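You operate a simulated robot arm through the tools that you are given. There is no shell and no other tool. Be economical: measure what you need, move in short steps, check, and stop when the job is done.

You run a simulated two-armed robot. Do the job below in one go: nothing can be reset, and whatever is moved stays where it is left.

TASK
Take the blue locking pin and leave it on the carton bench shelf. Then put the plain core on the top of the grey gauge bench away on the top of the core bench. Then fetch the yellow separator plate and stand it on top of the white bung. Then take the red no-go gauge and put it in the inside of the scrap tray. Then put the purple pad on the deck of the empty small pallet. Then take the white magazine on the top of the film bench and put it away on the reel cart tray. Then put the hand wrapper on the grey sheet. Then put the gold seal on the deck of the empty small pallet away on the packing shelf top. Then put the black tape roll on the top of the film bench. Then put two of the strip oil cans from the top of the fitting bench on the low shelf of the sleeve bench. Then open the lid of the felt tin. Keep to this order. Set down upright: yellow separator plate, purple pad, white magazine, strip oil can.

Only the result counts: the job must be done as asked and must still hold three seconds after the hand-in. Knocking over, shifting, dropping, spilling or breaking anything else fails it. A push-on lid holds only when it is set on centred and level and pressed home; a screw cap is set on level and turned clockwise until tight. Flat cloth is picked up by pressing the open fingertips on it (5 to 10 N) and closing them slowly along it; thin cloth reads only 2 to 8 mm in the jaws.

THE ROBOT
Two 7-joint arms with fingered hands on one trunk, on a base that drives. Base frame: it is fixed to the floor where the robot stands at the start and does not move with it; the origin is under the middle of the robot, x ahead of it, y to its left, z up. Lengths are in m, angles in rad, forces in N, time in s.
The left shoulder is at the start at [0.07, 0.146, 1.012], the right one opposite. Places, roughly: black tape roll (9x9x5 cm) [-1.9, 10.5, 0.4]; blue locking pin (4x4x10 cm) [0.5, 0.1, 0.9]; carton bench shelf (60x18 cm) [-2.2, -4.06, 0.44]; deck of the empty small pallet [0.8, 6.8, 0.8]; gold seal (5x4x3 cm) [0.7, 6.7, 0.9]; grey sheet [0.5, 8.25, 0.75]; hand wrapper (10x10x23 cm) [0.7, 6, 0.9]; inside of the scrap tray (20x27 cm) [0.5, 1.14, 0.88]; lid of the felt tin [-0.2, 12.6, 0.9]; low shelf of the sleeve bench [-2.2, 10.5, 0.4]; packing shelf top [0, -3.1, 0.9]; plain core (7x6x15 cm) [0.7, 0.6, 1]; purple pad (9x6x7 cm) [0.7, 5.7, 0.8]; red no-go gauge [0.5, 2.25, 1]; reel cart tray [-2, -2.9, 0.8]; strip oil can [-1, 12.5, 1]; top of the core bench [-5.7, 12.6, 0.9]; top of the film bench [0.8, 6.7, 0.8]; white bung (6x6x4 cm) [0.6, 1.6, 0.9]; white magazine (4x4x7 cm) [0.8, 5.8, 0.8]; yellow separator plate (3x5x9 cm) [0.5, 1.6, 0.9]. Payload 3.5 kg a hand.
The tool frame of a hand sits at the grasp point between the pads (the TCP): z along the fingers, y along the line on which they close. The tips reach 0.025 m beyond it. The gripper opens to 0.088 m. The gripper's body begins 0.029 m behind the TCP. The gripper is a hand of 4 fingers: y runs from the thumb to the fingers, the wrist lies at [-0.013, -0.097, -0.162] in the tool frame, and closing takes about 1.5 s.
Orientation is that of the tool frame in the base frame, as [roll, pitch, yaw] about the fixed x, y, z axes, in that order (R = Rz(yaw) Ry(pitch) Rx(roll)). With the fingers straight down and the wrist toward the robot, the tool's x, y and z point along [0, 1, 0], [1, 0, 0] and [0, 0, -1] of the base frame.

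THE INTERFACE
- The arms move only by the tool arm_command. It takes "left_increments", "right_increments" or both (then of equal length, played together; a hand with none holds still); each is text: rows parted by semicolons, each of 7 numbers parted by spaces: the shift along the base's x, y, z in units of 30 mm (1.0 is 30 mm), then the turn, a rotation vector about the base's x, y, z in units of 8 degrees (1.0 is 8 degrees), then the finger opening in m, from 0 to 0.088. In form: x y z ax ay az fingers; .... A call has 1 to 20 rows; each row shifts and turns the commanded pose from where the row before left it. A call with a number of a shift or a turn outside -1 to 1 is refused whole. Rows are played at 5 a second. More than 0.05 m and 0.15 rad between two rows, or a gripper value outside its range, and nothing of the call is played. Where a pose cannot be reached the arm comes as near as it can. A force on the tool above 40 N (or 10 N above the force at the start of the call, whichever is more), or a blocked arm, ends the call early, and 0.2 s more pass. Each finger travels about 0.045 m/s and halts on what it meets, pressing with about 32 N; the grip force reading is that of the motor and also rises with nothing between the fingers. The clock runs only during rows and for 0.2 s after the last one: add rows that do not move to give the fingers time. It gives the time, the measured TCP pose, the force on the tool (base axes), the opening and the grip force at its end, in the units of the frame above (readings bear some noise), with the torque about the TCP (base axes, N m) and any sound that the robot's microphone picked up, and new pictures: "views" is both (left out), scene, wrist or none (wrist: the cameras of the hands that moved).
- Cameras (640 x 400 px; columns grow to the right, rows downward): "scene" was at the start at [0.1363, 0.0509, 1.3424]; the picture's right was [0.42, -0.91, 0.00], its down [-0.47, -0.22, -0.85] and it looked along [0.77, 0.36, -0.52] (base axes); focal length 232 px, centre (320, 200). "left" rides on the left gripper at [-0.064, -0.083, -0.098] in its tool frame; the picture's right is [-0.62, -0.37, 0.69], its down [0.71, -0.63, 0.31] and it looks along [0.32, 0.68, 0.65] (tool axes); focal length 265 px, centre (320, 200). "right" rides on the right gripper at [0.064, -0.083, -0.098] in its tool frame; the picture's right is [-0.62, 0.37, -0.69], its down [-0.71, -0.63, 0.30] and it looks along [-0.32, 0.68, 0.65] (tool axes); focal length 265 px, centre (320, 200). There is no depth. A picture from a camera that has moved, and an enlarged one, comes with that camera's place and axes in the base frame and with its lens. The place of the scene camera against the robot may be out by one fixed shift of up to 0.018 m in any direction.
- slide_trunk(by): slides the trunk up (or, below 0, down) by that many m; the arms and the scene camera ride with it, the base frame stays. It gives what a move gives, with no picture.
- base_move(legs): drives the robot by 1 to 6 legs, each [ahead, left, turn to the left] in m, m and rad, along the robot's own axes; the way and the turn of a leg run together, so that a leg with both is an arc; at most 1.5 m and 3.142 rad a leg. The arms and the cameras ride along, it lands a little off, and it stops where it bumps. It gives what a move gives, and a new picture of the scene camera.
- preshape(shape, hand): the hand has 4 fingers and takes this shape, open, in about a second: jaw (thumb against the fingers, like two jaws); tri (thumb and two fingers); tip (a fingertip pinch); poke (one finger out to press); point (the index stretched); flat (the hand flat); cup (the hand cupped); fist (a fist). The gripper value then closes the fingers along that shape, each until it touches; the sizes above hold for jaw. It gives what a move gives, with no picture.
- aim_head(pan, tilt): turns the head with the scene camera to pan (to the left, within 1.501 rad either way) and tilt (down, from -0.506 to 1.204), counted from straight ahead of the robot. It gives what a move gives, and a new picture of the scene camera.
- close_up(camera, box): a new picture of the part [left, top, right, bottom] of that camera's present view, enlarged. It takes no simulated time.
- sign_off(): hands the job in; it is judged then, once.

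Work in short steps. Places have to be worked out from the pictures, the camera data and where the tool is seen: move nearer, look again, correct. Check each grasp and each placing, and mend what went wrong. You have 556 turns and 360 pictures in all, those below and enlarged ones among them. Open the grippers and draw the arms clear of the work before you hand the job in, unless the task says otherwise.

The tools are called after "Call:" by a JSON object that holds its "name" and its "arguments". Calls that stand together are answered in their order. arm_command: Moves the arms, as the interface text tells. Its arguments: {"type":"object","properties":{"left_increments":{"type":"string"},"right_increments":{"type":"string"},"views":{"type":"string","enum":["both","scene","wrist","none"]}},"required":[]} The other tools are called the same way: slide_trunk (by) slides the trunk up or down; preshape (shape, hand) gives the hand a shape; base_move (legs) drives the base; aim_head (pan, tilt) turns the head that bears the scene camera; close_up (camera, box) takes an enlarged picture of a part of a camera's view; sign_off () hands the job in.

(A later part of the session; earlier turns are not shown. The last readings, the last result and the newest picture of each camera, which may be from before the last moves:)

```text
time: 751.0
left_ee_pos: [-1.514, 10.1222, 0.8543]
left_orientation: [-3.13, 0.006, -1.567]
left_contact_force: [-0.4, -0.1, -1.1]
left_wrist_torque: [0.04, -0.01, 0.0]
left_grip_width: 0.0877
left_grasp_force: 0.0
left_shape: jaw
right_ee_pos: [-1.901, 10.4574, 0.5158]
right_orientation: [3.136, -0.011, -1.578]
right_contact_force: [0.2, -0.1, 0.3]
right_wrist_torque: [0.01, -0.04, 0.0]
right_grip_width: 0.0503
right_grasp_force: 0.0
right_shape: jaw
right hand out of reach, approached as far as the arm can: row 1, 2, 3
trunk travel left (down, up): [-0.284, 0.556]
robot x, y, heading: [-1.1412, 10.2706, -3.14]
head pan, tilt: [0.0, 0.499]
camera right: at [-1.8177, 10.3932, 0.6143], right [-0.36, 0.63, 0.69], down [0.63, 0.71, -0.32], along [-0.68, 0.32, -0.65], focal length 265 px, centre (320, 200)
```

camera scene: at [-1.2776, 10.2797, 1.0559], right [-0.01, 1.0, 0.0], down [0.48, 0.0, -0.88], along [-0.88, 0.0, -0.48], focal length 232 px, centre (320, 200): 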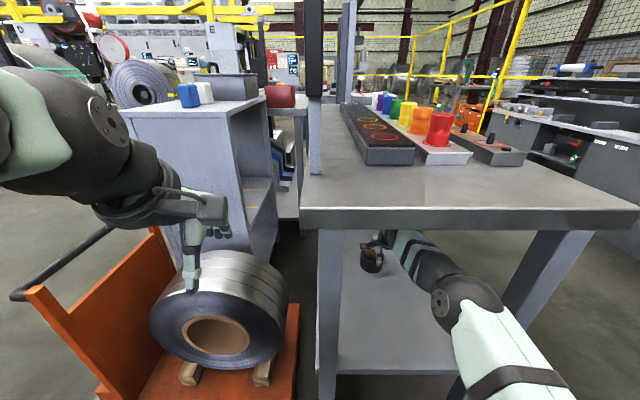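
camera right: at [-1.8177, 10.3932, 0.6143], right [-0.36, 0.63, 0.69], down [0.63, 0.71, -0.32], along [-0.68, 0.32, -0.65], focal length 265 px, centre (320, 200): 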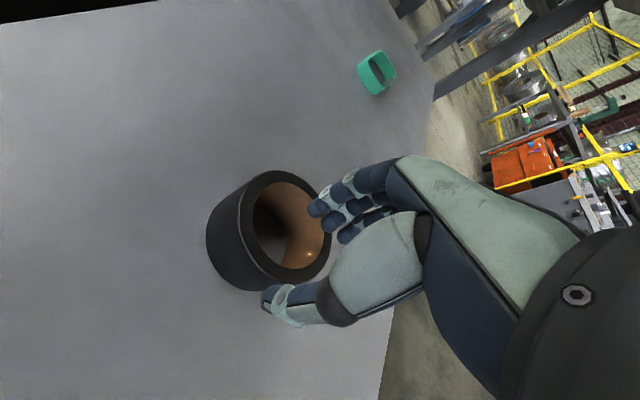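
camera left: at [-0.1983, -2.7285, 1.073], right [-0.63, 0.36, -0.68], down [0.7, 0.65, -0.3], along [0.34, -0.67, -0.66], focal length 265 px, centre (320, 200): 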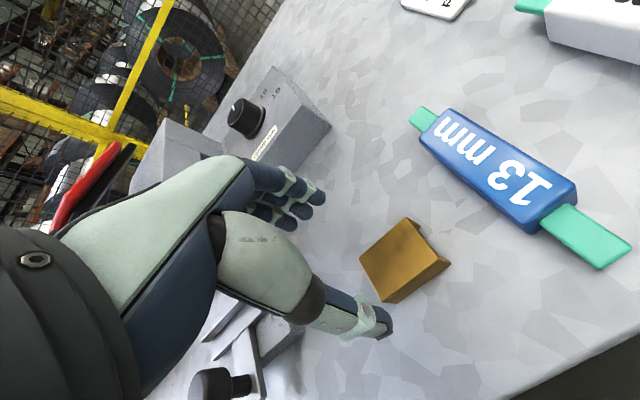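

Reach limit; I drive the base 70 mm ahead.

Call:
{"name": "base_move", "arguments": {"legs": [[0.072, 0, 0]]}}

Call:
{"name": "close_up", "arguments": {"camera": "right", "box": [0, 0, 640, 400]}}

```text
time: 752.1
left_ee_pos: [-1.5879, 10.1215, 0.854]
left_orientation: [-3.128, 0.008, -1.565]
left_contact_force: [0.4, -0.3, 0.4]
left_wrist_torque: [-0.02, -0.05, 0.0]
left_grip_width: 0.0875
left_grasp_force: 0.0
left_shape: jaw
right_ee_pos: [-1.9734, 10.4566, 0.5143]
right_orientation: [3.136, -0.009, -1.579]
right_contact_force: [0.5, 0.3, 1.2]
right_wrist_torque: [-0.01, 0.02, 0.02]
right_grip_width: 0.0501
right_grasp_force: 0.0
right_shape: jaw
trunk travel left (down, up): [-0.284, 0.556]
robot x, y, heading: [-1.2137, 10.2677, -3.136]
head pan, tilt: [0.0, 0.499]
camera scene: at [-1.3514, 10.2792, 1.0557], right [-0.01, 1.0, 0.0], down [0.48, 0.0, -0.88], along [-0.88, -0.01, -0.48], focal length 232 px, centre (320, 200)
```

scene: 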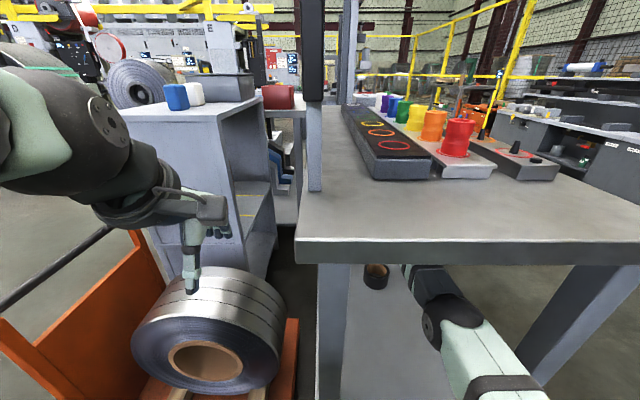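

```text
1.00 times, centred on (320, 200) of right
camera zoom: at [-1.891, 10.3927, 0.6137], right [-0.36, 0.63, 0.69], down [0.63, 0.71, -0.31], along [-0.68, 0.32, -0.65], focal length 265 px, centre (320, 200)
```

zoom: 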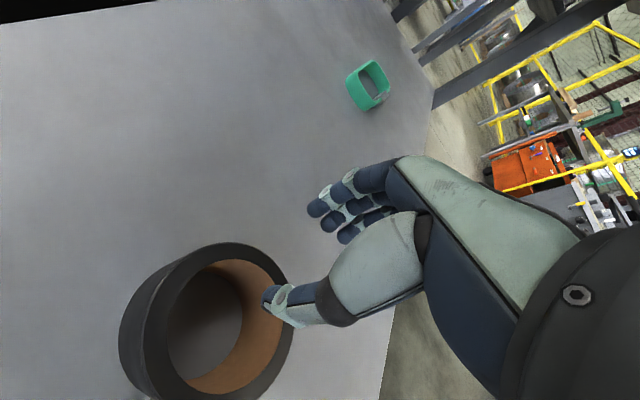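

Ring geometry confirmed. I descend so the thumb enters the hole and the fingers pass outside the far wall.

Call:
{"name": "arm_command", "arguments": {"right_increments": "0.1 -0.2 -0.5 0 0 0 0.05; 0 0 -0.5 0 0 0 0.05; 0 0 -0.5 0 0 0 0.05; 0 0 -0.35 0 0 0 0.05; 0 0 0 0 0 0 0.05", "views": "wrist"}}

```text
time: 752.9
left_ee_pos: [-1.586, 10.1218, 0.8555]
left_orientation: [-3.132, 0.006, -1.566]
left_contact_force: [0.7, -0.6, 0.3]
left_wrist_torque: [0.01, 0.01, 0.02]
left_grip_width: 0.0877
left_grasp_force: 0.2
left_shape: jaw
right_ee_pos: [-1.9772, 10.4508, 0.4956]
right_orientation: [3.096, -0.011, -1.58]
right_contact_force: [1.6, -0.7, 18.7]
right_wrist_torque: [-0.1, -0.82, 0.0]
right_grip_width: 0.0535
right_grasp_force: 0.0
right_shape: jaw
right hand out of reach, approached as far as the arm can: row 3
trunk travel left (down, up): [-0.284, 0.556]
robot x, y, heading: [-1.2139, 10.267, -3.13]
head pan, tilt: [0.0, 0.499]
stopped in row 3 (right hand): the force on the tool passed its limit (the readings are from after the stop); the commanded pose is now the measured one
camera right: at [-1.8899, 10.3863, 0.5919], right [-0.33, 0.63, 0.7], down [0.62, 0.7, -0.34], along [-0.71, 0.32, -0.62], focal length 265 px, centre (320, 200)
```

right: 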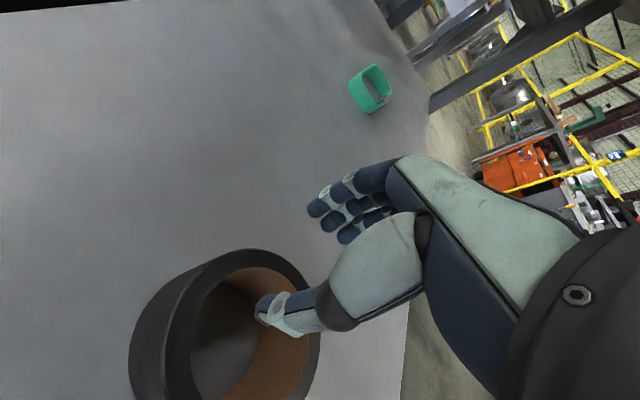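

The thumb seems to have touched the shelf inside the hole (it was pushed open slightly). I rise 5 mm, re-level and close gently.

Call:
{"name": "arm_command", "arguments": {"right_increments": "0.15 0 0.17 0 -0.29 0 0.05; 0 0 0 0 0 0 0.04; 0 0 0 0 0 0 0.03; 0 0 0 0 0 0 0.02; 0 0 0 0 0 0 0.01; 0 0 0 0 0 0 0; 0 0 0 0 0 0 0; 0 0 0 0 0 0 0; 0 0 0 0 0 0 0", "views": "wrist"}}

```text
time: 754.9
left_ee_pos: [-1.5857, 10.1218, 0.8547]
left_orientation: [-3.131, 0.007, -1.567]
left_contact_force: [0.2, 0.5, -0.3]
left_wrist_torque: [0.0, -0.03, 0.02]
left_grip_width: 0.0877
left_grasp_force: 0.1
left_shape: jaw
right_ee_pos: [-1.9685, 10.4504, 0.4955]
right_orientation: [-3.134, -0.01, -1.58]
right_contact_force: [1.3, 0.6, 3.3]
right_wrist_torque: [0.0, -0.04, -0.03]
right_grip_width: 0.0
right_grasp_force: 32.7
right_shape: jaw
trunk travel left (down, up): [-0.284, 0.556]
robot x, y, heading: [-1.2178, 10.2668, -3.133]
head pan, tilt: [0.0, 0.499]
camera right: at [-1.8873, 10.3864, 0.5942], right [-0.37, 0.63, 0.68], down [0.64, 0.71, -0.31], along [-0.68, 0.32, -0.66], focal length 265 px, centre (320, 200)
```

right: 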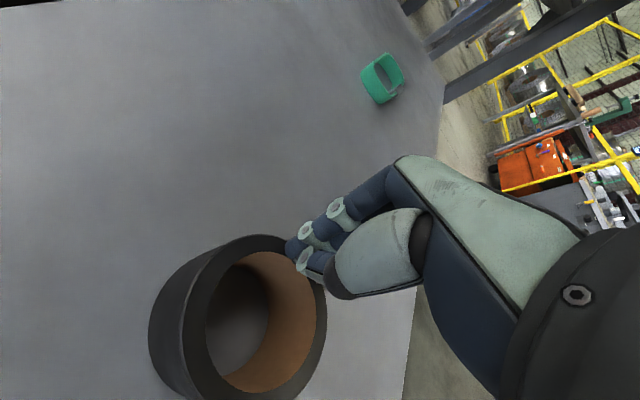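

The closed tips ended just above the outer rim. I rise, set a 30 mm opening, shift 7 mm toward the roll's centre, and descend deeper.

Call:
{"name": "arm_command", "arguments": {"right_increments": "0 0 0.6 0 0 0 0.0; 0 0 0.4 0 0 0 0.03; 0.23 0 0 0 0 0 0.03; 0 0 0 0 0 0 0.03; 0 0 0 0 0 0 0.03; 0 0 0 0 0 0 0.03", "views": "wrist"}}

```text
time: 756.3
left_ee_pos: [-1.5865, 10.1227, 0.8547]
left_orientation: [-3.129, 0.006, -1.565]
left_contact_force: [0.0, -0.5, 0.4]
left_wrist_torque: [-0.03, 0.03, 0.01]
left_grip_width: 0.0879
left_grasp_force: 0.1
left_shape: jaw
right_ee_pos: [-1.9727, 10.4495, 0.5305]
right_orientation: [3.127, -0.013, -1.579]
right_contact_force: [0.2, 0.3, 0.6]
right_wrist_torque: [0.01, -0.01, 0.01]
right_grip_width: 0.03
right_grasp_force: 0.1
right_shape: jaw
right hand out of reach, approached as far as the arm can: row 3
trunk travel left (down, up): [-0.284, 0.556]
robot x, y, heading: [-1.2153, 10.2645, -3.136]
head pan, tilt: [0.0, 0.499]
camera right: at [-1.8889, 10.3849, 0.6273], right [-0.35, 0.63, 0.69], down [0.63, 0.71, -0.32], along [-0.69, 0.32, -0.65], focal length 265 px, centre (320, 200)
```

right: 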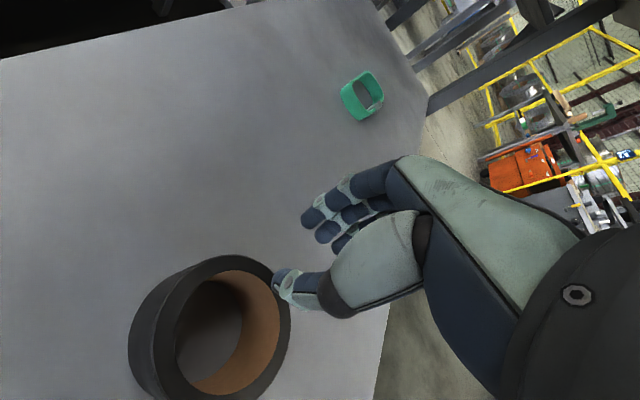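

The arm is at its limit; I drive 40 mm closer and pull the hand back correspondingly.

Call:
{"name": "base_move", "arguments": {"legs": [[0.04, 0, 0]]}}

Call:
{"name": "arm_command", "arguments": {"right_increments": "0.8 0 0 0 0 0 0.03; 0.9 0 0 0 0 0 0.03; 0 0 0 0 0 0 0.03; 0 0 0 0 0 0 0.03", "views": "wrist"}}

```text
time: 757.1
left_ee_pos: [-1.6279, 10.1214, 0.8546]
left_orientation: [-3.129, 0.007, -1.566]
left_contact_force: [0.1, 0.2, -0.4]
left_wrist_torque: [-0.01, 0.01, 0.01]
left_grip_width: 0.0879
left_grasp_force: 0.1
left_shape: jaw
right_ee_pos: [-2.0137, 10.4486, 0.5283]
right_orientation: [3.125, -0.014, -1.58]
right_contact_force: [0.1, -0.1, 0.1]
right_wrist_torque: [-0.04, 0.0, -0.01]
right_grip_width: 0.0298
right_grasp_force: 0.1
right_shape: jaw
trunk travel left (down, up): [-0.284, 0.556]
robot x, y, heading: [-1.2528, 10.2684, -3.138]
head pan, tilt: [0.0, 0.499]
camera scene: at [-1.3916, 10.279, 1.0556], right [-0.01, 1.0, 0.0], down [0.48, 0.0, -0.88], along [-0.88, 0.0, -0.48], focal length 232 px, centre (320, 200)
```

scene: 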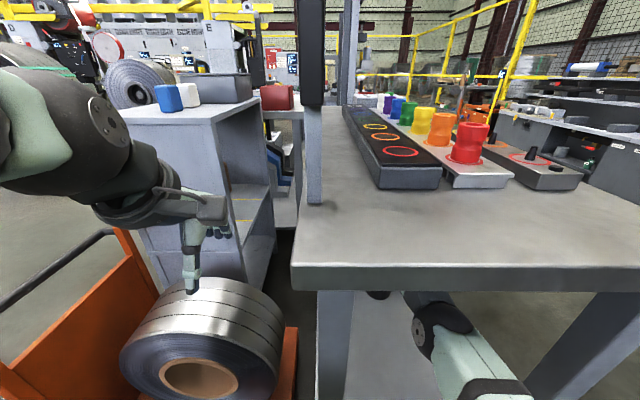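

```text
time: 758.1
left_ee_pos: [-1.6275, 10.1203, 0.8548]
left_orientation: [-3.132, 0.007, -1.565]
left_contact_force: [0.2, 0.0, 0.2]
left_wrist_torque: [0.01, -0.02, 0.0]
left_grip_width: 0.0878
left_grasp_force: 0.1
left_shape: jaw
right_ee_pos: [-2.0132, 10.4478, 0.529]
right_orientation: [3.126, -0.014, -1.581]
right_contact_force: [-0.2, 0.0, -0.3]
right_wrist_torque: [0.03, 0.03, 0.02]
right_grip_width: 0.03
right_grasp_force: 0.1
right_shape: jaw
right hand out of reach, approached as far as the arm can: row 1, 2
trunk travel left (down, up): [-0.284, 0.556]
robot x, y, heading: [-1.2533, 10.264, -3.134]
head pan, tilt: [0.0, 0.499]
camera right: at [-1.929, 10.3848, 0.6274], right [-0.35, 0.63, 0.69], down [0.63, 0.71, -0.32], along [-0.69, 0.32, -0.65], focal length 265 px, centre (320, 200)
```

right: 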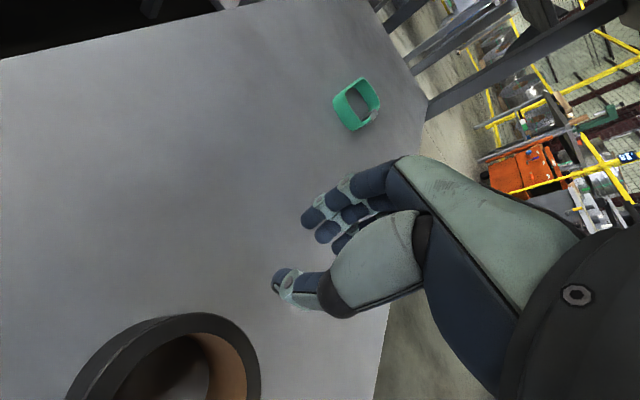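

The pull-back was refused as unreachable, perhaps a joint limit at this height. I try a small lower/back move.

Call:
{"name": "arm_command", "arguments": {"right_increments": "0 0 -0.5 0 0 0 0.03; 0.5 0 0 0 0 0 0.03; 0.5 0 0 0 0 0 0.03; 0 0 0 0 0 0 0.03", "views": "none"}}

```text
time: 759.1
left_ee_pos: [-1.6265, 10.1222, 0.8557]
left_orientation: [-3.132, 0.006, -1.566]
left_contact_force: [0.7, -0.5, 0.2]
left_wrist_torque: [0.02, -0.02, 0.02]
left_grip_width: 0.0875
left_grasp_force: 0.1
left_shape: jaw
right_ee_pos: [-1.985, 10.4534, 0.4954]
right_orientation: [-3.128, -0.016, -1.59]
right_contact_force: [-0.9, 0.5, 3.5]
right_wrist_torque: [0.0, -0.12, 0.01]
right_grip_width: 0.0299
right_grasp_force: 0.2
right_shape: jaw
right hand out of reach, approached as far as the arm can: row 3
trunk travel left (down, up): [-0.284, 0.556]
robot x, y, heading: [-1.2531, 10.2673, -3.14]
head pan, tilt: [0.0, 0.499]
```

Call:
{"name": "close_up", "arguments": {"camera": "right", "box": [0, 0, 640, 400]}}

```text
1.00 times, centred on (320, 200) of right
camera zoom: at [-1.9038, 10.3896, 0.5963], right [-0.37, 0.64, 0.68], down [0.65, 0.7, -0.31], along [-0.67, 0.33, -0.67], focal length 265 px, centre (320, 200)
```

zoom: 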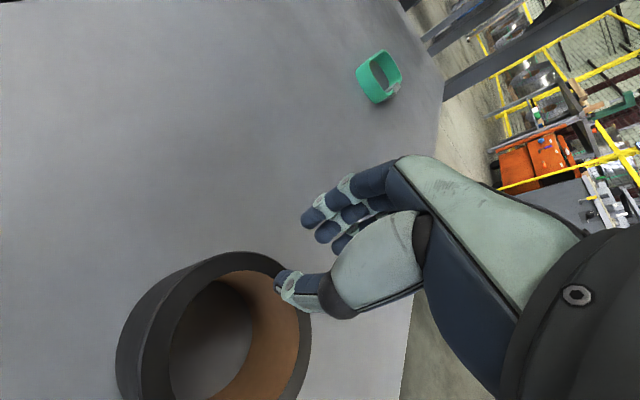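

The thumb tip rests on the rim. I rise 10 mm and move back ~18 mm so the thumb goes inside the hole.

Call:
{"name": "arm_command", "arguments": {"right_increments": "0 0 0.4 0 0 0 0.03; 0.6 0 0 0 0 0 0.03; 0.3 0 0 0 0 0 0.03; 0 0 0 0 0 0 0.03", "views": "wrist"}}

```text
time: 760.1
left_ee_pos: [-1.627, 10.1213, 0.8548]
left_orientation: [-3.131, 0.008, -1.567]
left_contact_force: [0.4, -0.1, 0.0]
left_wrist_torque: [0.02, 0.0, 0.01]
left_grip_width: 0.0874
left_grasp_force: 0.0
left_shape: jaw
right_ee_pos: [-1.9549, 10.4495, 0.5272]
right_orientation: [3.126, -0.014, -1.58]
right_contact_force: [0.7, 0.1, -0.1]
right_wrist_torque: [0.0, -0.03, 0.02]
right_grip_width: 0.03
right_grasp_force: 0.0
right_shape: jaw
trunk travel left (down, up): [-0.284, 0.556]
robot x, y, heading: [-1.255, 10.2689, -3.133]
head pan, tilt: [0.0, 0.499]
camera right: at [-1.871, 10.3858, 0.6247], right [-0.35, 0.63, 0.69], down [0.63, 0.7, -0.32], along [-0.69, 0.32, -0.65], focal length 265 px, centre (320, 200)
```

right: 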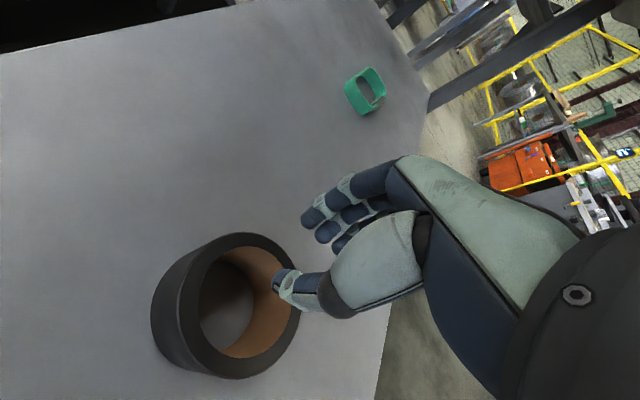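

Now thumb is above the hole, fingers beyond the far wall. I shift −3 mm and descend slowly.

Call:
{"name": "arm_command", "arguments": {"right_increments": "-0.1 0 -0.4 0 0 0 0.03; 0 0 -0.4 0 0 0 0.03; 0 0 -0.4 0 0 0 0.03; 0 0 0 0 0 0 0.03", "views": "wrist"}}

```text
time: 761.1
left_ee_pos: [-1.6238, 10.1211, 0.8566]
left_orientation: [-3.133, 0.007, -1.566]
left_contact_force: [-0.2, -0.8, -0.6]
left_wrist_torque: [0.01, 0.01, 0.0]
left_grip_width: 0.0878
left_grasp_force: 0.0
left_shape: jaw
right_ee_pos: [-1.9578, 10.4486, 0.4962]
right_orientation: [3.116, -0.015, -1.579]
right_contact_force: [1.7, 0.5, 23.6]
right_wrist_torque: [-0.06, -0.62, 0.03]
right_grip_width: 0.0314
right_grasp_force: 0.1
right_shape: jaw
trunk travel left (down, up): [-0.284, 0.556]
robot x, y, heading: [-1.2561, 10.268, -3.135]
head pan, tilt: [0.0, 0.499]
camera right: at [-1.8735, 10.3854, 0.5934], right [-0.34, 0.63, 0.69], down [0.63, 0.7, -0.33], along [-0.7, 0.32, -0.64], focal length 265 px, centre (320, 200)
```

right: 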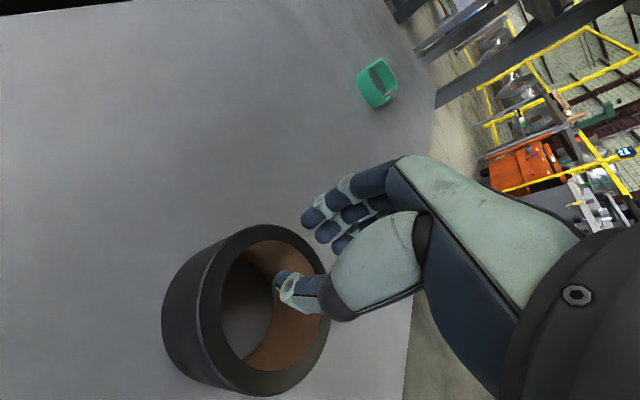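

Contact again. I zoom to see what the thumb touches.

Call:
{"name": "close_up", "arguments": {"camera": "right", "box": [150, 190, 390, 400]}}

Call:
{"name": "close_up", "arguments": {"camera": "scene", "box": [320, 270, 560, 400]}}

```text
1.90 times, centred on (270, 295) of right
camera zoom: at [-1.8735, 10.3854, 0.5934], right [-0.34, 0.63, 0.69], down [0.63, 0.7, -0.33], along [-0.7, 0.32, -0.64], focal length 506 px, centre (415, 19)
```

zoom: 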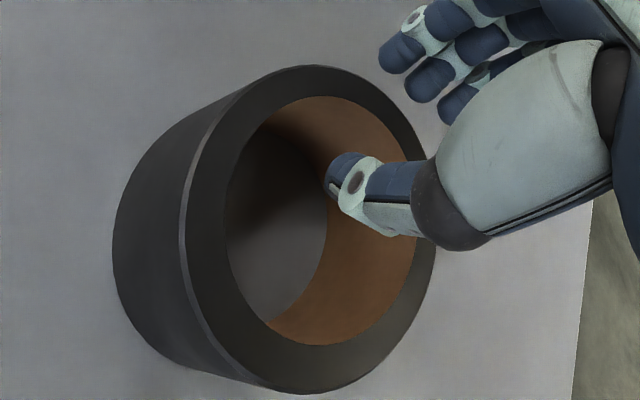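

```text
2.67 times, centred on (440, 335) of scene
camera zoom: at [-1.3867, 10.2781, 1.0568], right [-0.01, 1.0, 0.0], down [0.48, 0.0, -0.88], along [-0.88, 0.0, -0.48], focal length 619 px, centre (0, -160)
```

zoom: 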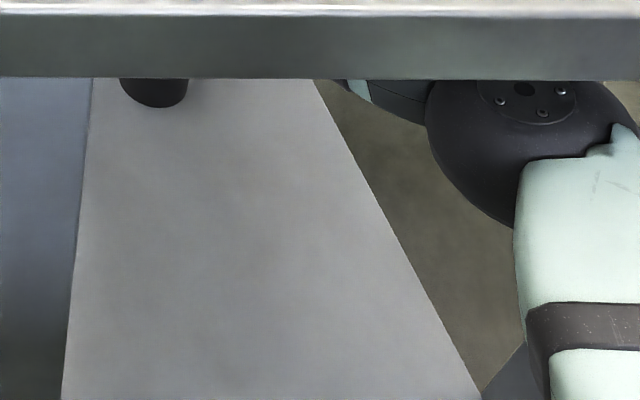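

The thumb tip is inside the hole. I ease up 3 mm and try closing here.

Call:
{"name": "arm_command", "arguments": {"right_increments": "0 0 0.1 0 0 0 0.03; 0 0 0 0 0 0 0.02; 0 0 0 0 0 0 0.01; 0 0 0 0 0 0 0; 0 0 0 0 0 0 0; 0 0 0 0 0 0 0; 0 0 0 0 0 0 0", "views": "wrist"}}

```text
time: 762.7
left_ee_pos: [-1.6258, 10.1208, 0.8562]
left_orientation: [-3.135, 0.007, -1.566]
left_contact_force: [-0.1, 0.7, 0.0]
left_wrist_torque: [0.01, -0.01, -0.02]
left_grip_width: 0.0877
left_grasp_force: 0.0
left_shape: jaw
right_ee_pos: [-1.957, 10.4496, 0.4934]
right_orientation: [3.125, -0.013, -1.578]
right_contact_force: [3.5, -0.9, 10.7]
right_wrist_torque: [-0.04, -0.14, 0.0]
right_grip_width: 0.004
right_grasp_force: 32.3
right_shape: jaw
trunk travel left (down, up): [-0.284, 0.556]
robot x, y, heading: [-1.2539, 10.2678, -3.138]
head pan, tilt: [0.0, 0.499]
camera right: at [-1.8728, 10.3862, 0.5914], right [-0.35, 0.63, 0.69], down [0.63, 0.71, -0.32], along [-0.69, 0.32, -0.65], focal length 265 px, centre (320, 200)
```

right: 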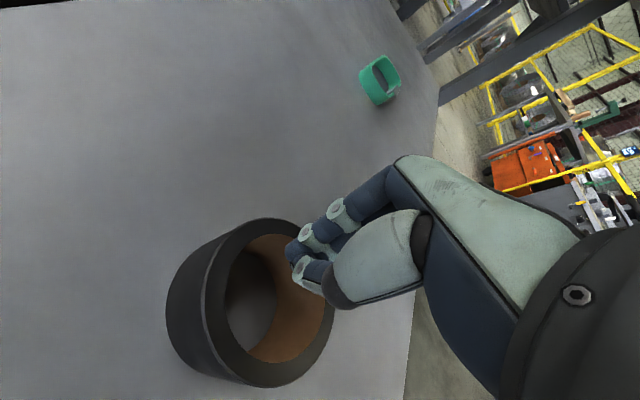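

Reading 4 mm with load – possibly holding the wall. I lift 25 mm to test.

Call:
{"name": "arm_command", "arguments": {"right_increments": "0 0 0.3 0 0 0 0; 0 0 0.5 0 0 0 0; 0 0 0 0 0 0 0", "views": "wrist"}}

```text
time: 763.5
left_ee_pos: [-1.6273, 10.1211, 0.8535]
left_orientation: [-3.131, 0.007, -1.565]
left_contact_force: [0.0, -0.4, -0.4]
left_wrist_torque: [0.0, -0.01, 0.02]
left_grip_width: 0.0876
left_grasp_force: 0.1
left_shape: jaw
right_ee_pos: [-1.9577, 10.4494, 0.5142]
right_orientation: [3.127, -0.014, -1.58]
right_contact_force: [-1.1, -0.1, 0.4]
right_wrist_torque: [-0.02, -0.01, 0.01]
right_grip_width: 0.0027
right_grasp_force: 32.1
right_shape: jaw
trunk travel left (down, up): [-0.284, 0.556]
robot x, y, heading: [-1.2518, 10.2702, -3.136]
head pan, tilt: [0.0, 0.499]
camera right: at [-1.8735, 10.3862, 0.6139], right [-0.35, 0.63, 0.69], down [0.63, 0.7, -0.32], along [-0.69, 0.32, -0.65], focal length 265 px, centre (320, 200)
```

right: 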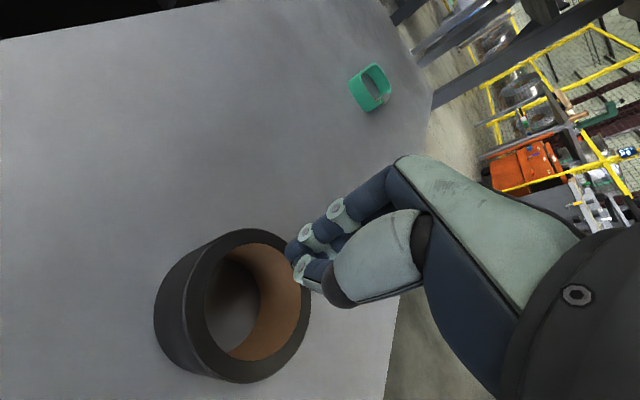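

The hole seems solid to contact (the thumb stops exactly at rim height 0.469). But the open fingers splay outward toward their tips, so the tips may straddle the 9 cm roll. I centre over it fully open.

Call:
{"name": "arm_command", "arguments": {"right_increments": "0 0 0.5 0 0 0 0; 0.5 0 0 0 0 0 0.05; 0.5 0.05 0 0 0 0 0.088; 0 0 0 0 0 0 0.088; 0 0 0 0 0 0 0.088; 0 0 0 0 0 0 0.088; 0 0 0 0 0 0 0.088", "views": "wrist"}}

```text
time: 764.2
left_ee_pos: [-1.6242, 10.1207, 0.8531]
left_orientation: [-3.13, 0.001, -1.564]
left_contact_force: [-0.5, -0.2, -0.5]
left_wrist_torque: [0.04, 0.01, 0.01]
left_grip_width: 0.0876
left_grasp_force: 0.0
left_shape: jaw
right_ee_pos: [-1.9328, 10.443, 0.4905]
right_orientation: [-3.123, -0.02, -1.586]
right_contact_force: [5.2, 5.3, 54.9]
right_wrist_torque: [0.32, -0.02, -0.03]
right_grip_width: 0.0267
right_grasp_force: 0.3
right_shape: jaw
trunk travel left (down, up): [-0.284, 0.556]
robot x, y, heading: [-1.2492, 10.2651, -3.133]
head pan, tilt: [0.0, 0.499]
stopped in row 3 (right hand): the force on the tool passed its limit (the readings are from after the stop); the commanded pose is now the measured one
camera right: at [-1.8531, 10.3793, 0.5922], right [-0.37, 0.64, 0.67], down [0.65, 0.7, -0.31], along [-0.67, 0.32, -0.67], focal length 265 px, centre (320, 200)
```

right: 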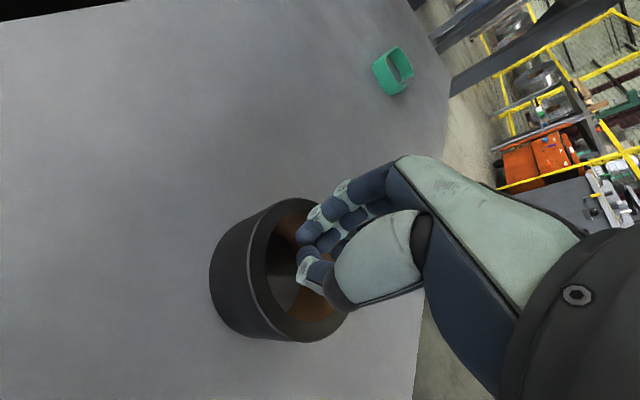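

The arm dipped and pressed the roll. I raise the trunk 40 mm to lift off.

Call:
{"name": "slide_trunk", "arguments": {"by": 0.04}}

Call:
{"name": "arm_command", "arguments": {"right_increments": "0 0 0 0 0 0 0.05; 0 0 0 0 0 0 0.088; 0 0 0 0 0 0 0.088; 0 0 0 0 0 0 0.088; 0 0 0 0 0 0 0.088", "views": "wrist"}}

```text
time: 764.5
left_ee_pos: [-1.623, 10.1202, 0.8552]
left_orientation: [-3.13, 0.0, -1.565]
left_contact_force: [0.5, -0.3, 0.8]
left_wrist_torque: [0.02, 0.02, 0.05]
left_grip_width: 0.0875
left_grasp_force: 0.1
left_shape: jaw
right_ee_pos: [-1.9357, 10.4427, 0.4937]
right_orientation: [-3.134, -0.031, -1.591]
right_contact_force: [4.0, 3.4, 66.7]
right_wrist_torque: [0.19, 0.32, -0.03]
right_grip_width: 0.037
right_grasp_force: 0.1
right_shape: jaw
trunk travel left (down, up): [-0.284, 0.556]
robot x, y, heading: [-1.2484, 10.2617, -3.136]
head pan, tilt: [0.0, 0.499]
stopped: the force on the tool passed its limit (the readings are from after the stop); the commanded pose is now the measured one
```

```text
time: 765.3
left_ee_pos: [-1.6248, 10.1211, 0.8551]
left_orientation: [-3.129, 0.002, -1.564]
left_contact_force: [-0.2, -0.7, -1.2]
left_wrist_torque: [0.0, -0.03, -0.04]
left_grip_width: 0.0875
left_grasp_force: 0.1
left_shape: jaw
right_ee_pos: [-1.9364, 10.4421, 0.4916]
right_orientation: [-3.131, -0.03, -1.592]
right_contact_force: [0.0, 0.1, 0.0]
right_wrist_torque: [0.0, -0.02, -0.01]
right_grip_width: 0.0878
right_grasp_force: 0.1
right_shape: jaw
trunk travel left (down, up): [-0.284, 0.556]
robot x, y, heading: [-1.252, 10.265, -3.141]
head pan, tilt: [0.0, 0.499]
stopped in row 4 (right hand): the force on the tool passed its limit (the readings are from after the stop); the commanded pose is now the measured one
camera right: at [-1.855, 10.3794, 0.593], right [-0.36, 0.65, 0.67], down [0.65, 0.69, -0.32], along [-0.67, 0.32, -0.67], focal length 265 px, centre (320, 200)
```

right: 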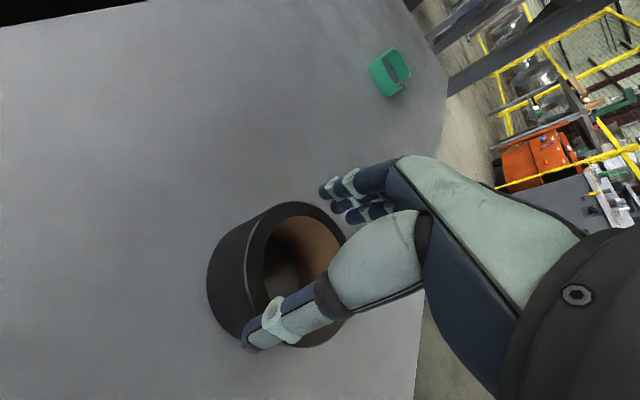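

Fully open with no load; the fingers nearly straddle the roll (centre ≈[-1.925, 10.451]). I raise the trunk 20 mm, shift the hand, and look.

Call:
{"name": "slide_trunk", "arguments": {"by": 0.025}}

Call:
{"name": "arm_command", "arguments": {"right_increments": "0.37 0.3 0 0 0 0 0.088; 0 0 0 0 0 0 0.088", "views": "wrist"}}

```text
time: 766.0
left_ee_pos: [-1.6204, 10.1233, 0.8799]
left_orientation: [-3.133, -0.002, -1.567]
left_contact_force: [-0.2, 0.7, 0.6]
left_wrist_torque: [-0.01, -0.03, 0.02]
left_grip_width: 0.0878
left_grasp_force: 0.0
left_shape: jaw
right_ee_pos: [-1.9116, 10.444, 0.4684]
right_orientation: [-3.055, -0.031, -1.594]
right_contact_force: [0.6, -1.0, 0.2]
right_wrist_torque: [-0.03, -0.01, 0.01]
right_grip_width: 0.088
right_grasp_force: 0.1
right_shape: jaw
trunk travel left (down, up): [-0.309, 0.531]
robot x, y, heading: [-1.2502, 10.2621, -3.132]
head pan, tilt: [0.0, 0.499]
```

```text
time: 766.5
left_ee_pos: [-1.6182, 10.1188, 0.8809]
left_orientation: [-3.134, 0.001, -1.561]
left_contact_force: [-0.4, 0.0, 0.4]
left_wrist_torque: [-0.01, 0.01, 0.0]
left_grip_width: 0.0876
left_grasp_force: 0.1
left_shape: jaw
right_ee_pos: [-1.8988, 10.4439, 0.4497]
right_orientation: [-3.039, -0.037, -1.595]
right_contact_force: [-6.7, 0.1, 39.4]
right_wrist_torque: [0.41, 0.77, 0.03]
right_grip_width: 0.0868
right_grasp_force: 0.1
right_shape: jaw
trunk travel left (down, up): [-0.309, 0.531]
robot x, y, heading: [-1.2494, 10.2634, -3.132]
head pan, tilt: [0.0, 0.499]
stopped in row 2 (right hand): the force on the tool passed its limit (the readings are from after the stop); the commanded pose is now the measured one
camera right: at [-1.8283, 10.3814, 0.5591], right [-0.42, 0.65, 0.63], down [0.67, 0.69, -0.27], along [-0.61, 0.31, -0.73], focal length 265 px, centre (320, 200)
```

right: 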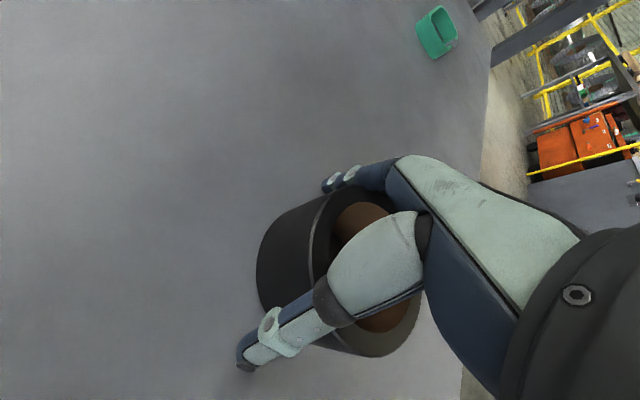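

The hand now actually straddles the roll (TCP below its top). The forearm apparently rubs under the bench top, so no more trunk raising. I close on the roll now.

Call:
{"name": "arm_command", "arguments": {"right_increments": "0 0 0 0 0 0 0.07; 0 0 0 0 0 0 0.05; 0 0 0 0 0 0 0.03; 0 0 0 0 0 0 0.02; 0 0 0 0 0 0 0.02", "views": "wrist"}}

```text
time: 767.7
left_ee_pos: [-1.6188, 10.1175, 0.8814]
left_orientation: [-3.135, 0.002, -1.56]
left_contact_force: [-0.2, -0.1, 0.9]
left_wrist_torque: [0.0, -0.03, 0.01]
left_grip_width: 0.0876
left_grasp_force: 0.1
left_shape: jaw
right_ee_pos: [-1.8992, 10.4436, 0.4497]
right_orientation: [-3.034, -0.036, -1.591]
right_contact_force: [-4.7, -4.9, 36.1]
right_wrist_torque: [0.36, 1.64, 0.28]
right_grip_width: 0.0539
right_grasp_force: 31.7
right_shape: jaw
trunk travel left (down, up): [-0.309, 0.531]
robot x, y, heading: [-1.2497, 10.2622, -3.131]
head pan, tilt: [0.0, 0.499]
camera right: at [-1.8276, 10.3817, 0.5585], right [-0.43, 0.65, 0.63], down [0.67, 0.69, -0.26], along [-0.6, 0.31, -0.74], focal length 265 px, centre (320, 200)
```

right: 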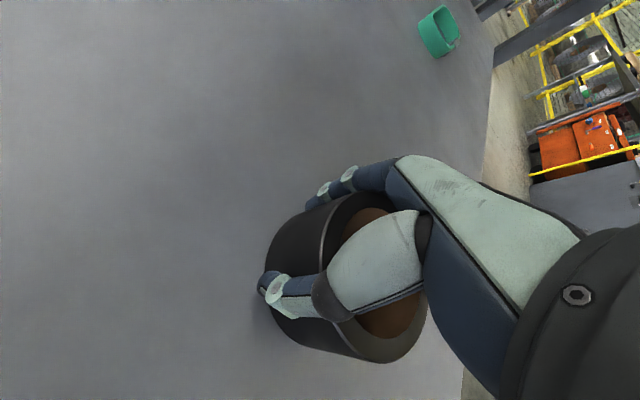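

The roll is gripped (54 mm, 32 N). Next I relieve the downward pressure slightly before pulling out.

Call:
{"name": "arm_command", "arguments": {"right_increments": "0 0 0.2 0 0 0 0.0; 0 0 0.2 0 0 0 0.0; 0 0 0 0 0 0 0", "views": "both"}}

```text
time: 768.0
left_ee_pos: [-1.6203, 10.1197, 0.8818]
left_orientation: [-3.132, 0.0, -1.561]
left_contact_force: [-0.5, 0.5, -0.6]
left_wrist_torque: [0.0, -0.03, -0.02]
left_grip_width: 0.0876
left_grasp_force: 0.1
left_shape: jaw
right_ee_pos: [-1.8995, 10.4425, 0.4493]
right_orientation: [-3.038, -0.048, -1.595]
right_contact_force: [-0.9, -2.8, 36.7]
right_wrist_torque: [0.45, 1.59, 0.2]
right_grip_width: 0.0528
right_grasp_force: 31.9
right_shape: jaw
trunk travel left (down, up): [-0.309, 0.531]
robot x, y, heading: [-1.2512, 10.2614, -3.134]
head pan, tilt: [0.0, 0.499]
stopped in row 1 (right hand): the force on the tool passed its limit (the readings are from after the stop); the commanded pose is now the measured one
camera scene: at [-1.3832, 10.2784, 1.0817], right [-0.01, 1.0, -0.01], down [0.48, 0.0, -0.88], along [-0.88, -0.01, -0.48], focal length 232 px, centre (320, 200)
camera right: at [-1.8287, 10.3815, 0.5588], right [-0.42, 0.66, 0.62], down [0.68, 0.69, -0.27], along [-0.61, 0.31, -0.73], focal length 265 px, centre (320, 200)
```

scene: 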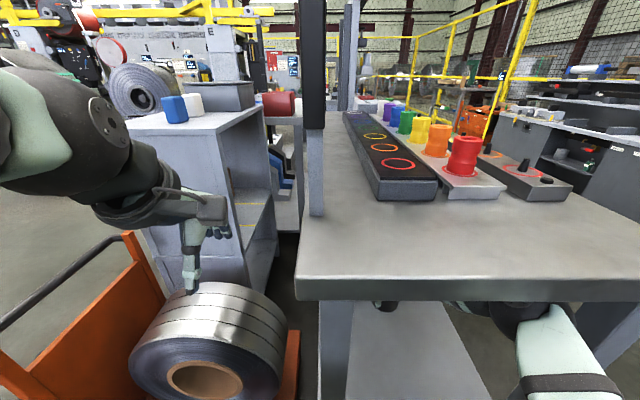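
right: 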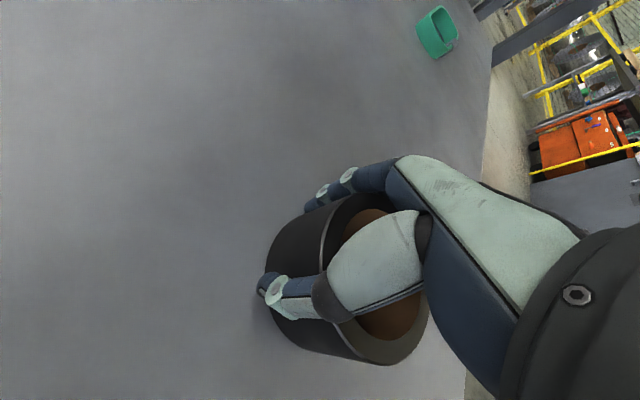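

The elbow is jammed under the top edge. I drive straight back a little, dragging the roll along the shelf.

Call:
{"name": "base_move", "arguments": {"legs": [[-0.05, 0, 0]]}}

Call:
{"name": "close_up", "arguments": {"camera": "right", "box": [0, 0, 640, 400]}}

```text
time: 768.9
left_ee_pos: [-1.601, 10.1169, 0.8796]
left_orientation: [-3.127, 0.003, -1.556]
left_contact_force: [0.1, 0.1, -0.5]
left_wrist_torque: [-0.01, 0.0, 0.01]
left_grip_width: 0.0877
left_grasp_force: 0.1
left_shape: jaw
right_ee_pos: [-1.8831, 10.4403, 0.4492]
right_orientation: [-3.046, -0.048, -1.594]
right_contact_force: [-1.3, -1.3, 12.3]
right_wrist_torque: [0.09, 0.55, 0.0]
right_grip_width: 0.0508
right_grasp_force: 32.3
right_shape: jaw
trunk travel left (down, up): [-0.309, 0.531]
robot x, y, heading: [-1.2267, 10.2629, -3.132]
head pan, tilt: [0.0, 0.499]
stopped in leg 1: the force on the tool passed its limit (the readings are from after the stop); the commanded pose is now the measured one
camera scene: at [-1.3655, 10.2765, 1.0805], right [-0.01, 1.0, 0.0], down [0.48, 0.0, -0.88], along [-0.88, -0.01, -0.48], focal length 232 px, centre (320, 200)
```

scene: 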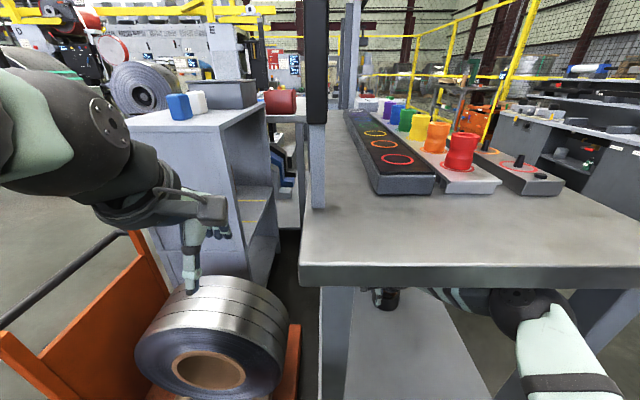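

```text
1.00 times, centred on (320, 200) of right
camera zoom: at [-1.811, 10.3789, 0.5588], right [-0.42, 0.66, 0.62], down [0.67, 0.69, -0.28], along [-0.61, 0.3, -0.73], focal length 265 px, centre (320, 200)
```

zoom: 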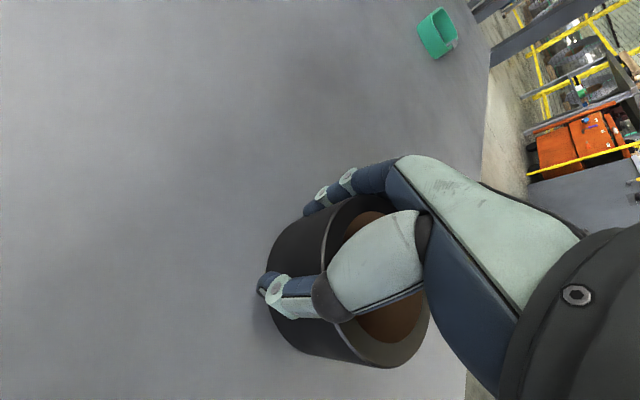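

It slides and the pressure dropped to 12 N. I continue pulling back.

Call:
{"name": "base_move", "arguments": {"legs": [[-0.08, 0, 0]]}}

```text
time: 770.0
left_ee_pos: [-1.5178, 10.1142, 0.8792]
left_orientation: [-3.129, 0.006, -1.558]
left_contact_force: [-1.1, 0.1, 0.6]
left_wrist_torque: [0.02, 0.04, 0.01]
left_grip_width: 0.0879
left_grasp_force: 0.0
left_shape: jaw
right_ee_pos: [-1.801, 10.4384, 0.4539]
right_orientation: [-3.05, -0.043, -1.593]
right_contact_force: [0.6, -0.2, -1.1]
right_wrist_torque: [0.02, -0.01, 0.01]
right_grip_width: 0.0501
right_grasp_force: 31.9
right_shape: jaw
trunk travel left (down, up): [-0.309, 0.531]
robot x, y, heading: [-1.1439, 10.2615, -3.131]
head pan, tilt: [0.0, 0.499]
camera scene: at [-1.2822, 10.2741, 1.0806], right [-0.01, 1.0, 0.0], down [0.48, 0.01, -0.88], along [-0.88, -0.01, -0.48], focal length 232 px, centre (320, 200)
```

scene: 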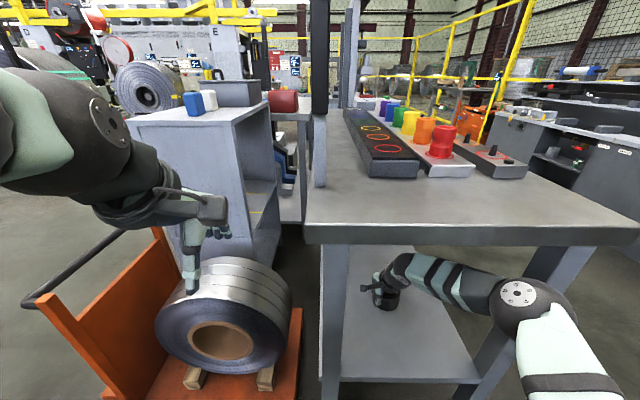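

Free now, with the roll in hand. I raise the hand 20 mm and pull back out from under the bench.

Call:
{"name": "arm_command", "arguments": {"right_increments": "0 0 0.4 0 0 0 0; 0 0 0.4 0 0 0 0; 0 0 0 0 0 0 0", "views": "none"}}

Call:
{"name": "base_move", "arguments": {"legs": [[-0.3, 0, 0]]}}

Call:
{"name": "close_up", "arguments": {"camera": "right", "box": [0, 0, 640, 400]}}

```text
time: 770.8
left_ee_pos: [-1.5196, 10.1145, 0.8777]
left_orientation: [-3.128, 0.007, -1.556]
left_contact_force: [-0.3, -0.2, -0.1]
left_wrist_torque: [0.0, -0.01, 0.01]
left_grip_width: 0.0876
left_grasp_force: 0.0
left_shape: jaw
right_ee_pos: [-1.8019, 10.4408, 0.4778]
right_orientation: [-3.048, -0.041, -1.592]
right_contact_force: [0.0, 0.1, -0.4]
right_wrist_torque: [0.01, 0.02, 0.0]
right_grip_width: 0.0503
right_grasp_force: 32.4
right_shape: jaw
trunk travel left (down, up): [-0.309, 0.531]
robot x, y, heading: [-1.1482, 10.262, -3.126]
head pan, tilt: [0.0, 0.499]
```

```text
time: 772.8
left_ee_pos: [-1.2197, 10.1196, 0.8775]
left_orientation: [-3.127, 0.007, -1.565]
left_contact_force: [-0.4, -0.1, 1.3]
left_wrist_torque: [-0.03, 0.01, 0.01]
left_grip_width: 0.0878
left_grasp_force: 0.0
left_shape: jaw
right_ee_pos: [-1.4982, 10.4491, 0.4781]
right_orientation: [-3.048, -0.043, -1.601]
right_contact_force: [0.3, 0.0, -1.6]
right_wrist_torque: [-0.04, 0.02, -0.01]
right_grip_width: 0.0502
right_grasp_force: 31.9
right_shape: jaw
trunk travel left (down, up): [-0.309, 0.531]
robot x, y, heading: [-0.8455, 10.2639, -3.14]
head pan, tilt: [0.0, 0.499]
camera scene: at [-0.9816, 10.2779, 1.0805], right [0.0, 1.0, 0.0], down [0.48, 0.0, -0.88], along [-0.88, 0.0, -0.48], focal length 232 px, centre (320, 200)
```

scene: 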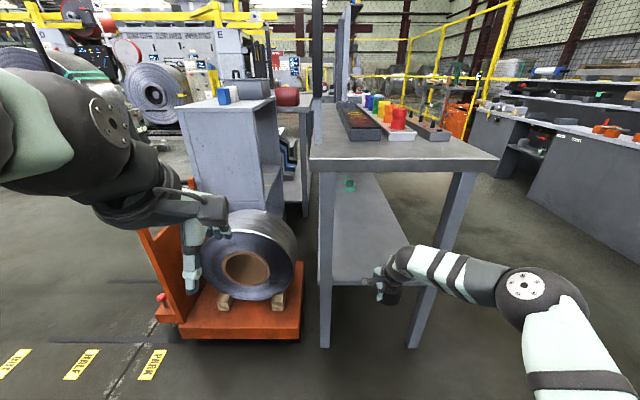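

```text
1.00 times, centred on (320, 200) of right
camera zoom: at [-1.4271, 10.3871, 0.5869], right [-0.41, 0.66, 0.63], down [0.68, 0.68, -0.27], along [-0.61, 0.31, -0.73], focal length 265 px, centre (320, 200)
```

zoom: 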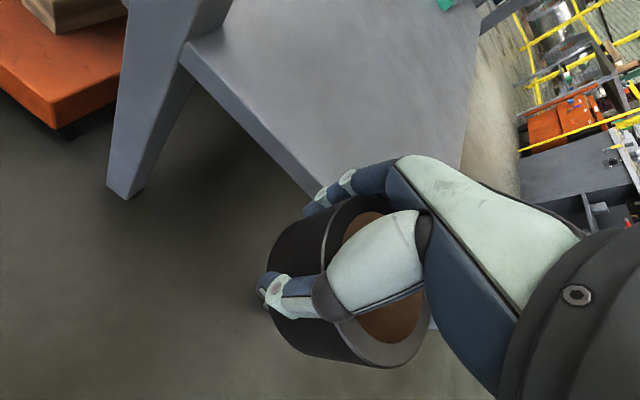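

Roll securely held. I raise the trunk and retract the right hand, then turn to travel to the film bench.

Call:
{"name": "slide_trunk", "arguments": {"by": 0.4}}

Call:
{"name": "slide_trunk", "arguments": {"by": 0.12}}

Call:
{"name": "arm_command", "arguments": {"right_increments": "1 0 0.5 0 0 0 0; 1 0 0.5 0 0 0 0; 1 0 0.5 0 0 0 0; 1 0 1 0 0 0 0; 1 0 1 0 0 0 0; 1 0 1 0 0 0 0; 1 0 1 0 0 0 0; 0 0 0 0 0 0 0", "views": "wrist"}}

```text
time: 776.6
left_ee_pos: [-1.2197, 10.121, 1.2775]
left_orientation: [-3.128, 0.008, -1.566]
left_contact_force: [-0.1, 0.6, 0.2]
left_wrist_torque: [0.0, 0.0, 0.02]
left_grip_width: 0.0879
left_grasp_force: 0.2
left_shape: jaw
right_ee_pos: [-1.4984, 10.4493, 0.8773]
right_orientation: [-3.048, -0.043, -1.6]
right_contact_force: [0.1, 0.4, -0.3]
right_wrist_torque: [-0.02, 0.02, -0.05]
right_grip_width: 0.0502
right_grasp_force: 32.0
right_shape: jaw
trunk travel left (down, up): [-0.709, 0.131]
robot x, y, heading: [-0.8465, 10.2657, -3.143]
head pan, tilt: [0.0, 0.499]
```

```text
time: 778.1
left_ee_pos: [-1.2204, 10.1205, 1.3989]
left_orientation: [-3.128, 0.008, -1.566]
left_contact_force: [-0.1, 0.3, -0.5]
left_wrist_torque: [0.02, 0.01, -0.01]
left_grip_width: 0.0878
left_grasp_force: 0.0
left_shape: jaw
right_ee_pos: [-1.4978, 10.449, 0.9972]
right_orientation: [-3.048, -0.042, -1.601]
right_contact_force: [-0.2, 0.7, -1.1]
right_wrist_torque: [-0.05, -0.01, -0.02]
right_grip_width: 0.0503
right_grasp_force: 32.1
right_shape: jaw
trunk travel left (down, up): [-0.829, 0.011]
robot x, y, heading: [-0.8461, 10.2674, -3.141]
head pan, tilt: [0.0, 0.499]
```

```text
time: 780.0
left_ee_pos: [-1.2196, 10.1204, 1.3987]
left_orientation: [-3.127, 0.008, -1.565]
left_contact_force: [0.1, -0.1, -0.3]
left_wrist_torque: [0.02, 0.02, 0.02]
left_grip_width: 0.0877
left_grasp_force: 0.0
left_shape: jaw
right_ee_pos: [-1.288, 10.4502, 1.1626]
right_orientation: [-3.049, -0.041, -1.601]
right_contact_force: [0.0, -0.7, -0.8]
right_wrist_torque: [-0.02, 0.02, -0.01]
right_grip_width: 0.05
right_grasp_force: 31.8
right_shape: jaw
trunk travel left (down, up): [-0.829, 0.011]
robot x, y, heading: [-0.8433, 10.2644, -3.139]
head pan, tilt: [0.0, 0.499]
camera right: at [-1.2173, 10.3872, 1.2722], right [-0.41, 0.66, 0.63], down [0.68, 0.68, -0.27], along [-0.61, 0.31, -0.73], focal length 265 px, centre (320, 200)
```

right: 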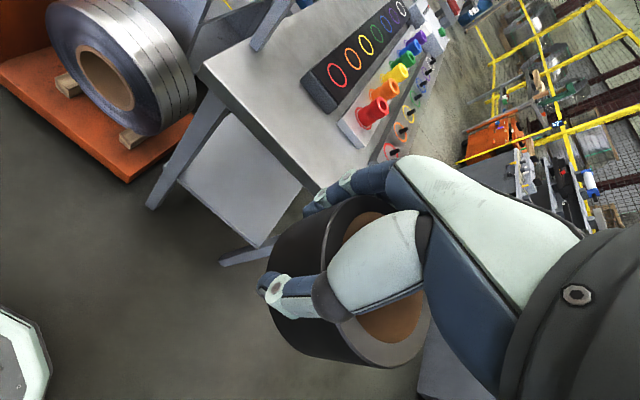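

Call:
{"name": "base_move", "arguments": {"legs": [[0, 0, 3.13], [0.4, -1.0, 0], [0.35, -1.2, 0]]}}

```text
time: 798.5
left_ee_pos: [0.0842, 8.1046, 1.398]
left_orientation: [-3.128, 0.006, 1.468]
left_contact_force: [0.1, 0.5, 0.4]
left_wrist_torque: [0.02, -0.01, 0.0]
left_grip_width: 0.0883
left_grasp_force: 0.1
left_shape: jaw
right_ee_pos: [0.1168, 7.7687, 1.1633]
right_orientation: [-3.048, -0.042, 1.433]
right_contact_force: [-0.5, 1.4, -1.1]
right_wrist_torque: [0.0, -0.04, -0.02]
right_grip_width: 0.0487
right_grasp_force: 32.0
right_shape: jaw
trunk travel left (down, up): [-0.829, 0.011]
robot x, y, heading: [-0.3024, 8.0011, -0.105]
head pan, tilt: [0.0, 0.499]
camera scene: at [-0.1581, 7.9984, 1.6004], right [-0.1, -0.99, 0.0], down [-0.48, 0.05, -0.88], along [0.87, -0.09, -0.48], focal length 232 px, centre (320, 200)
```

scene: 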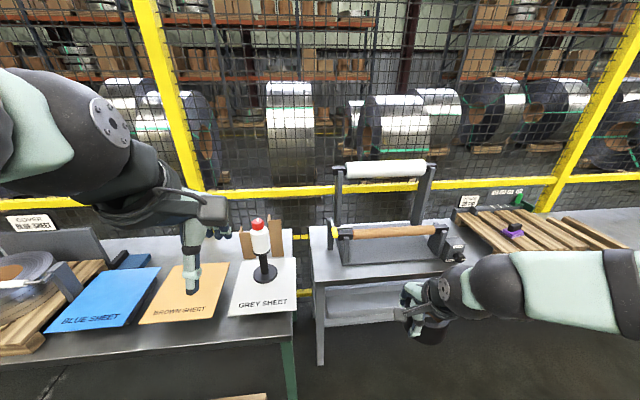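

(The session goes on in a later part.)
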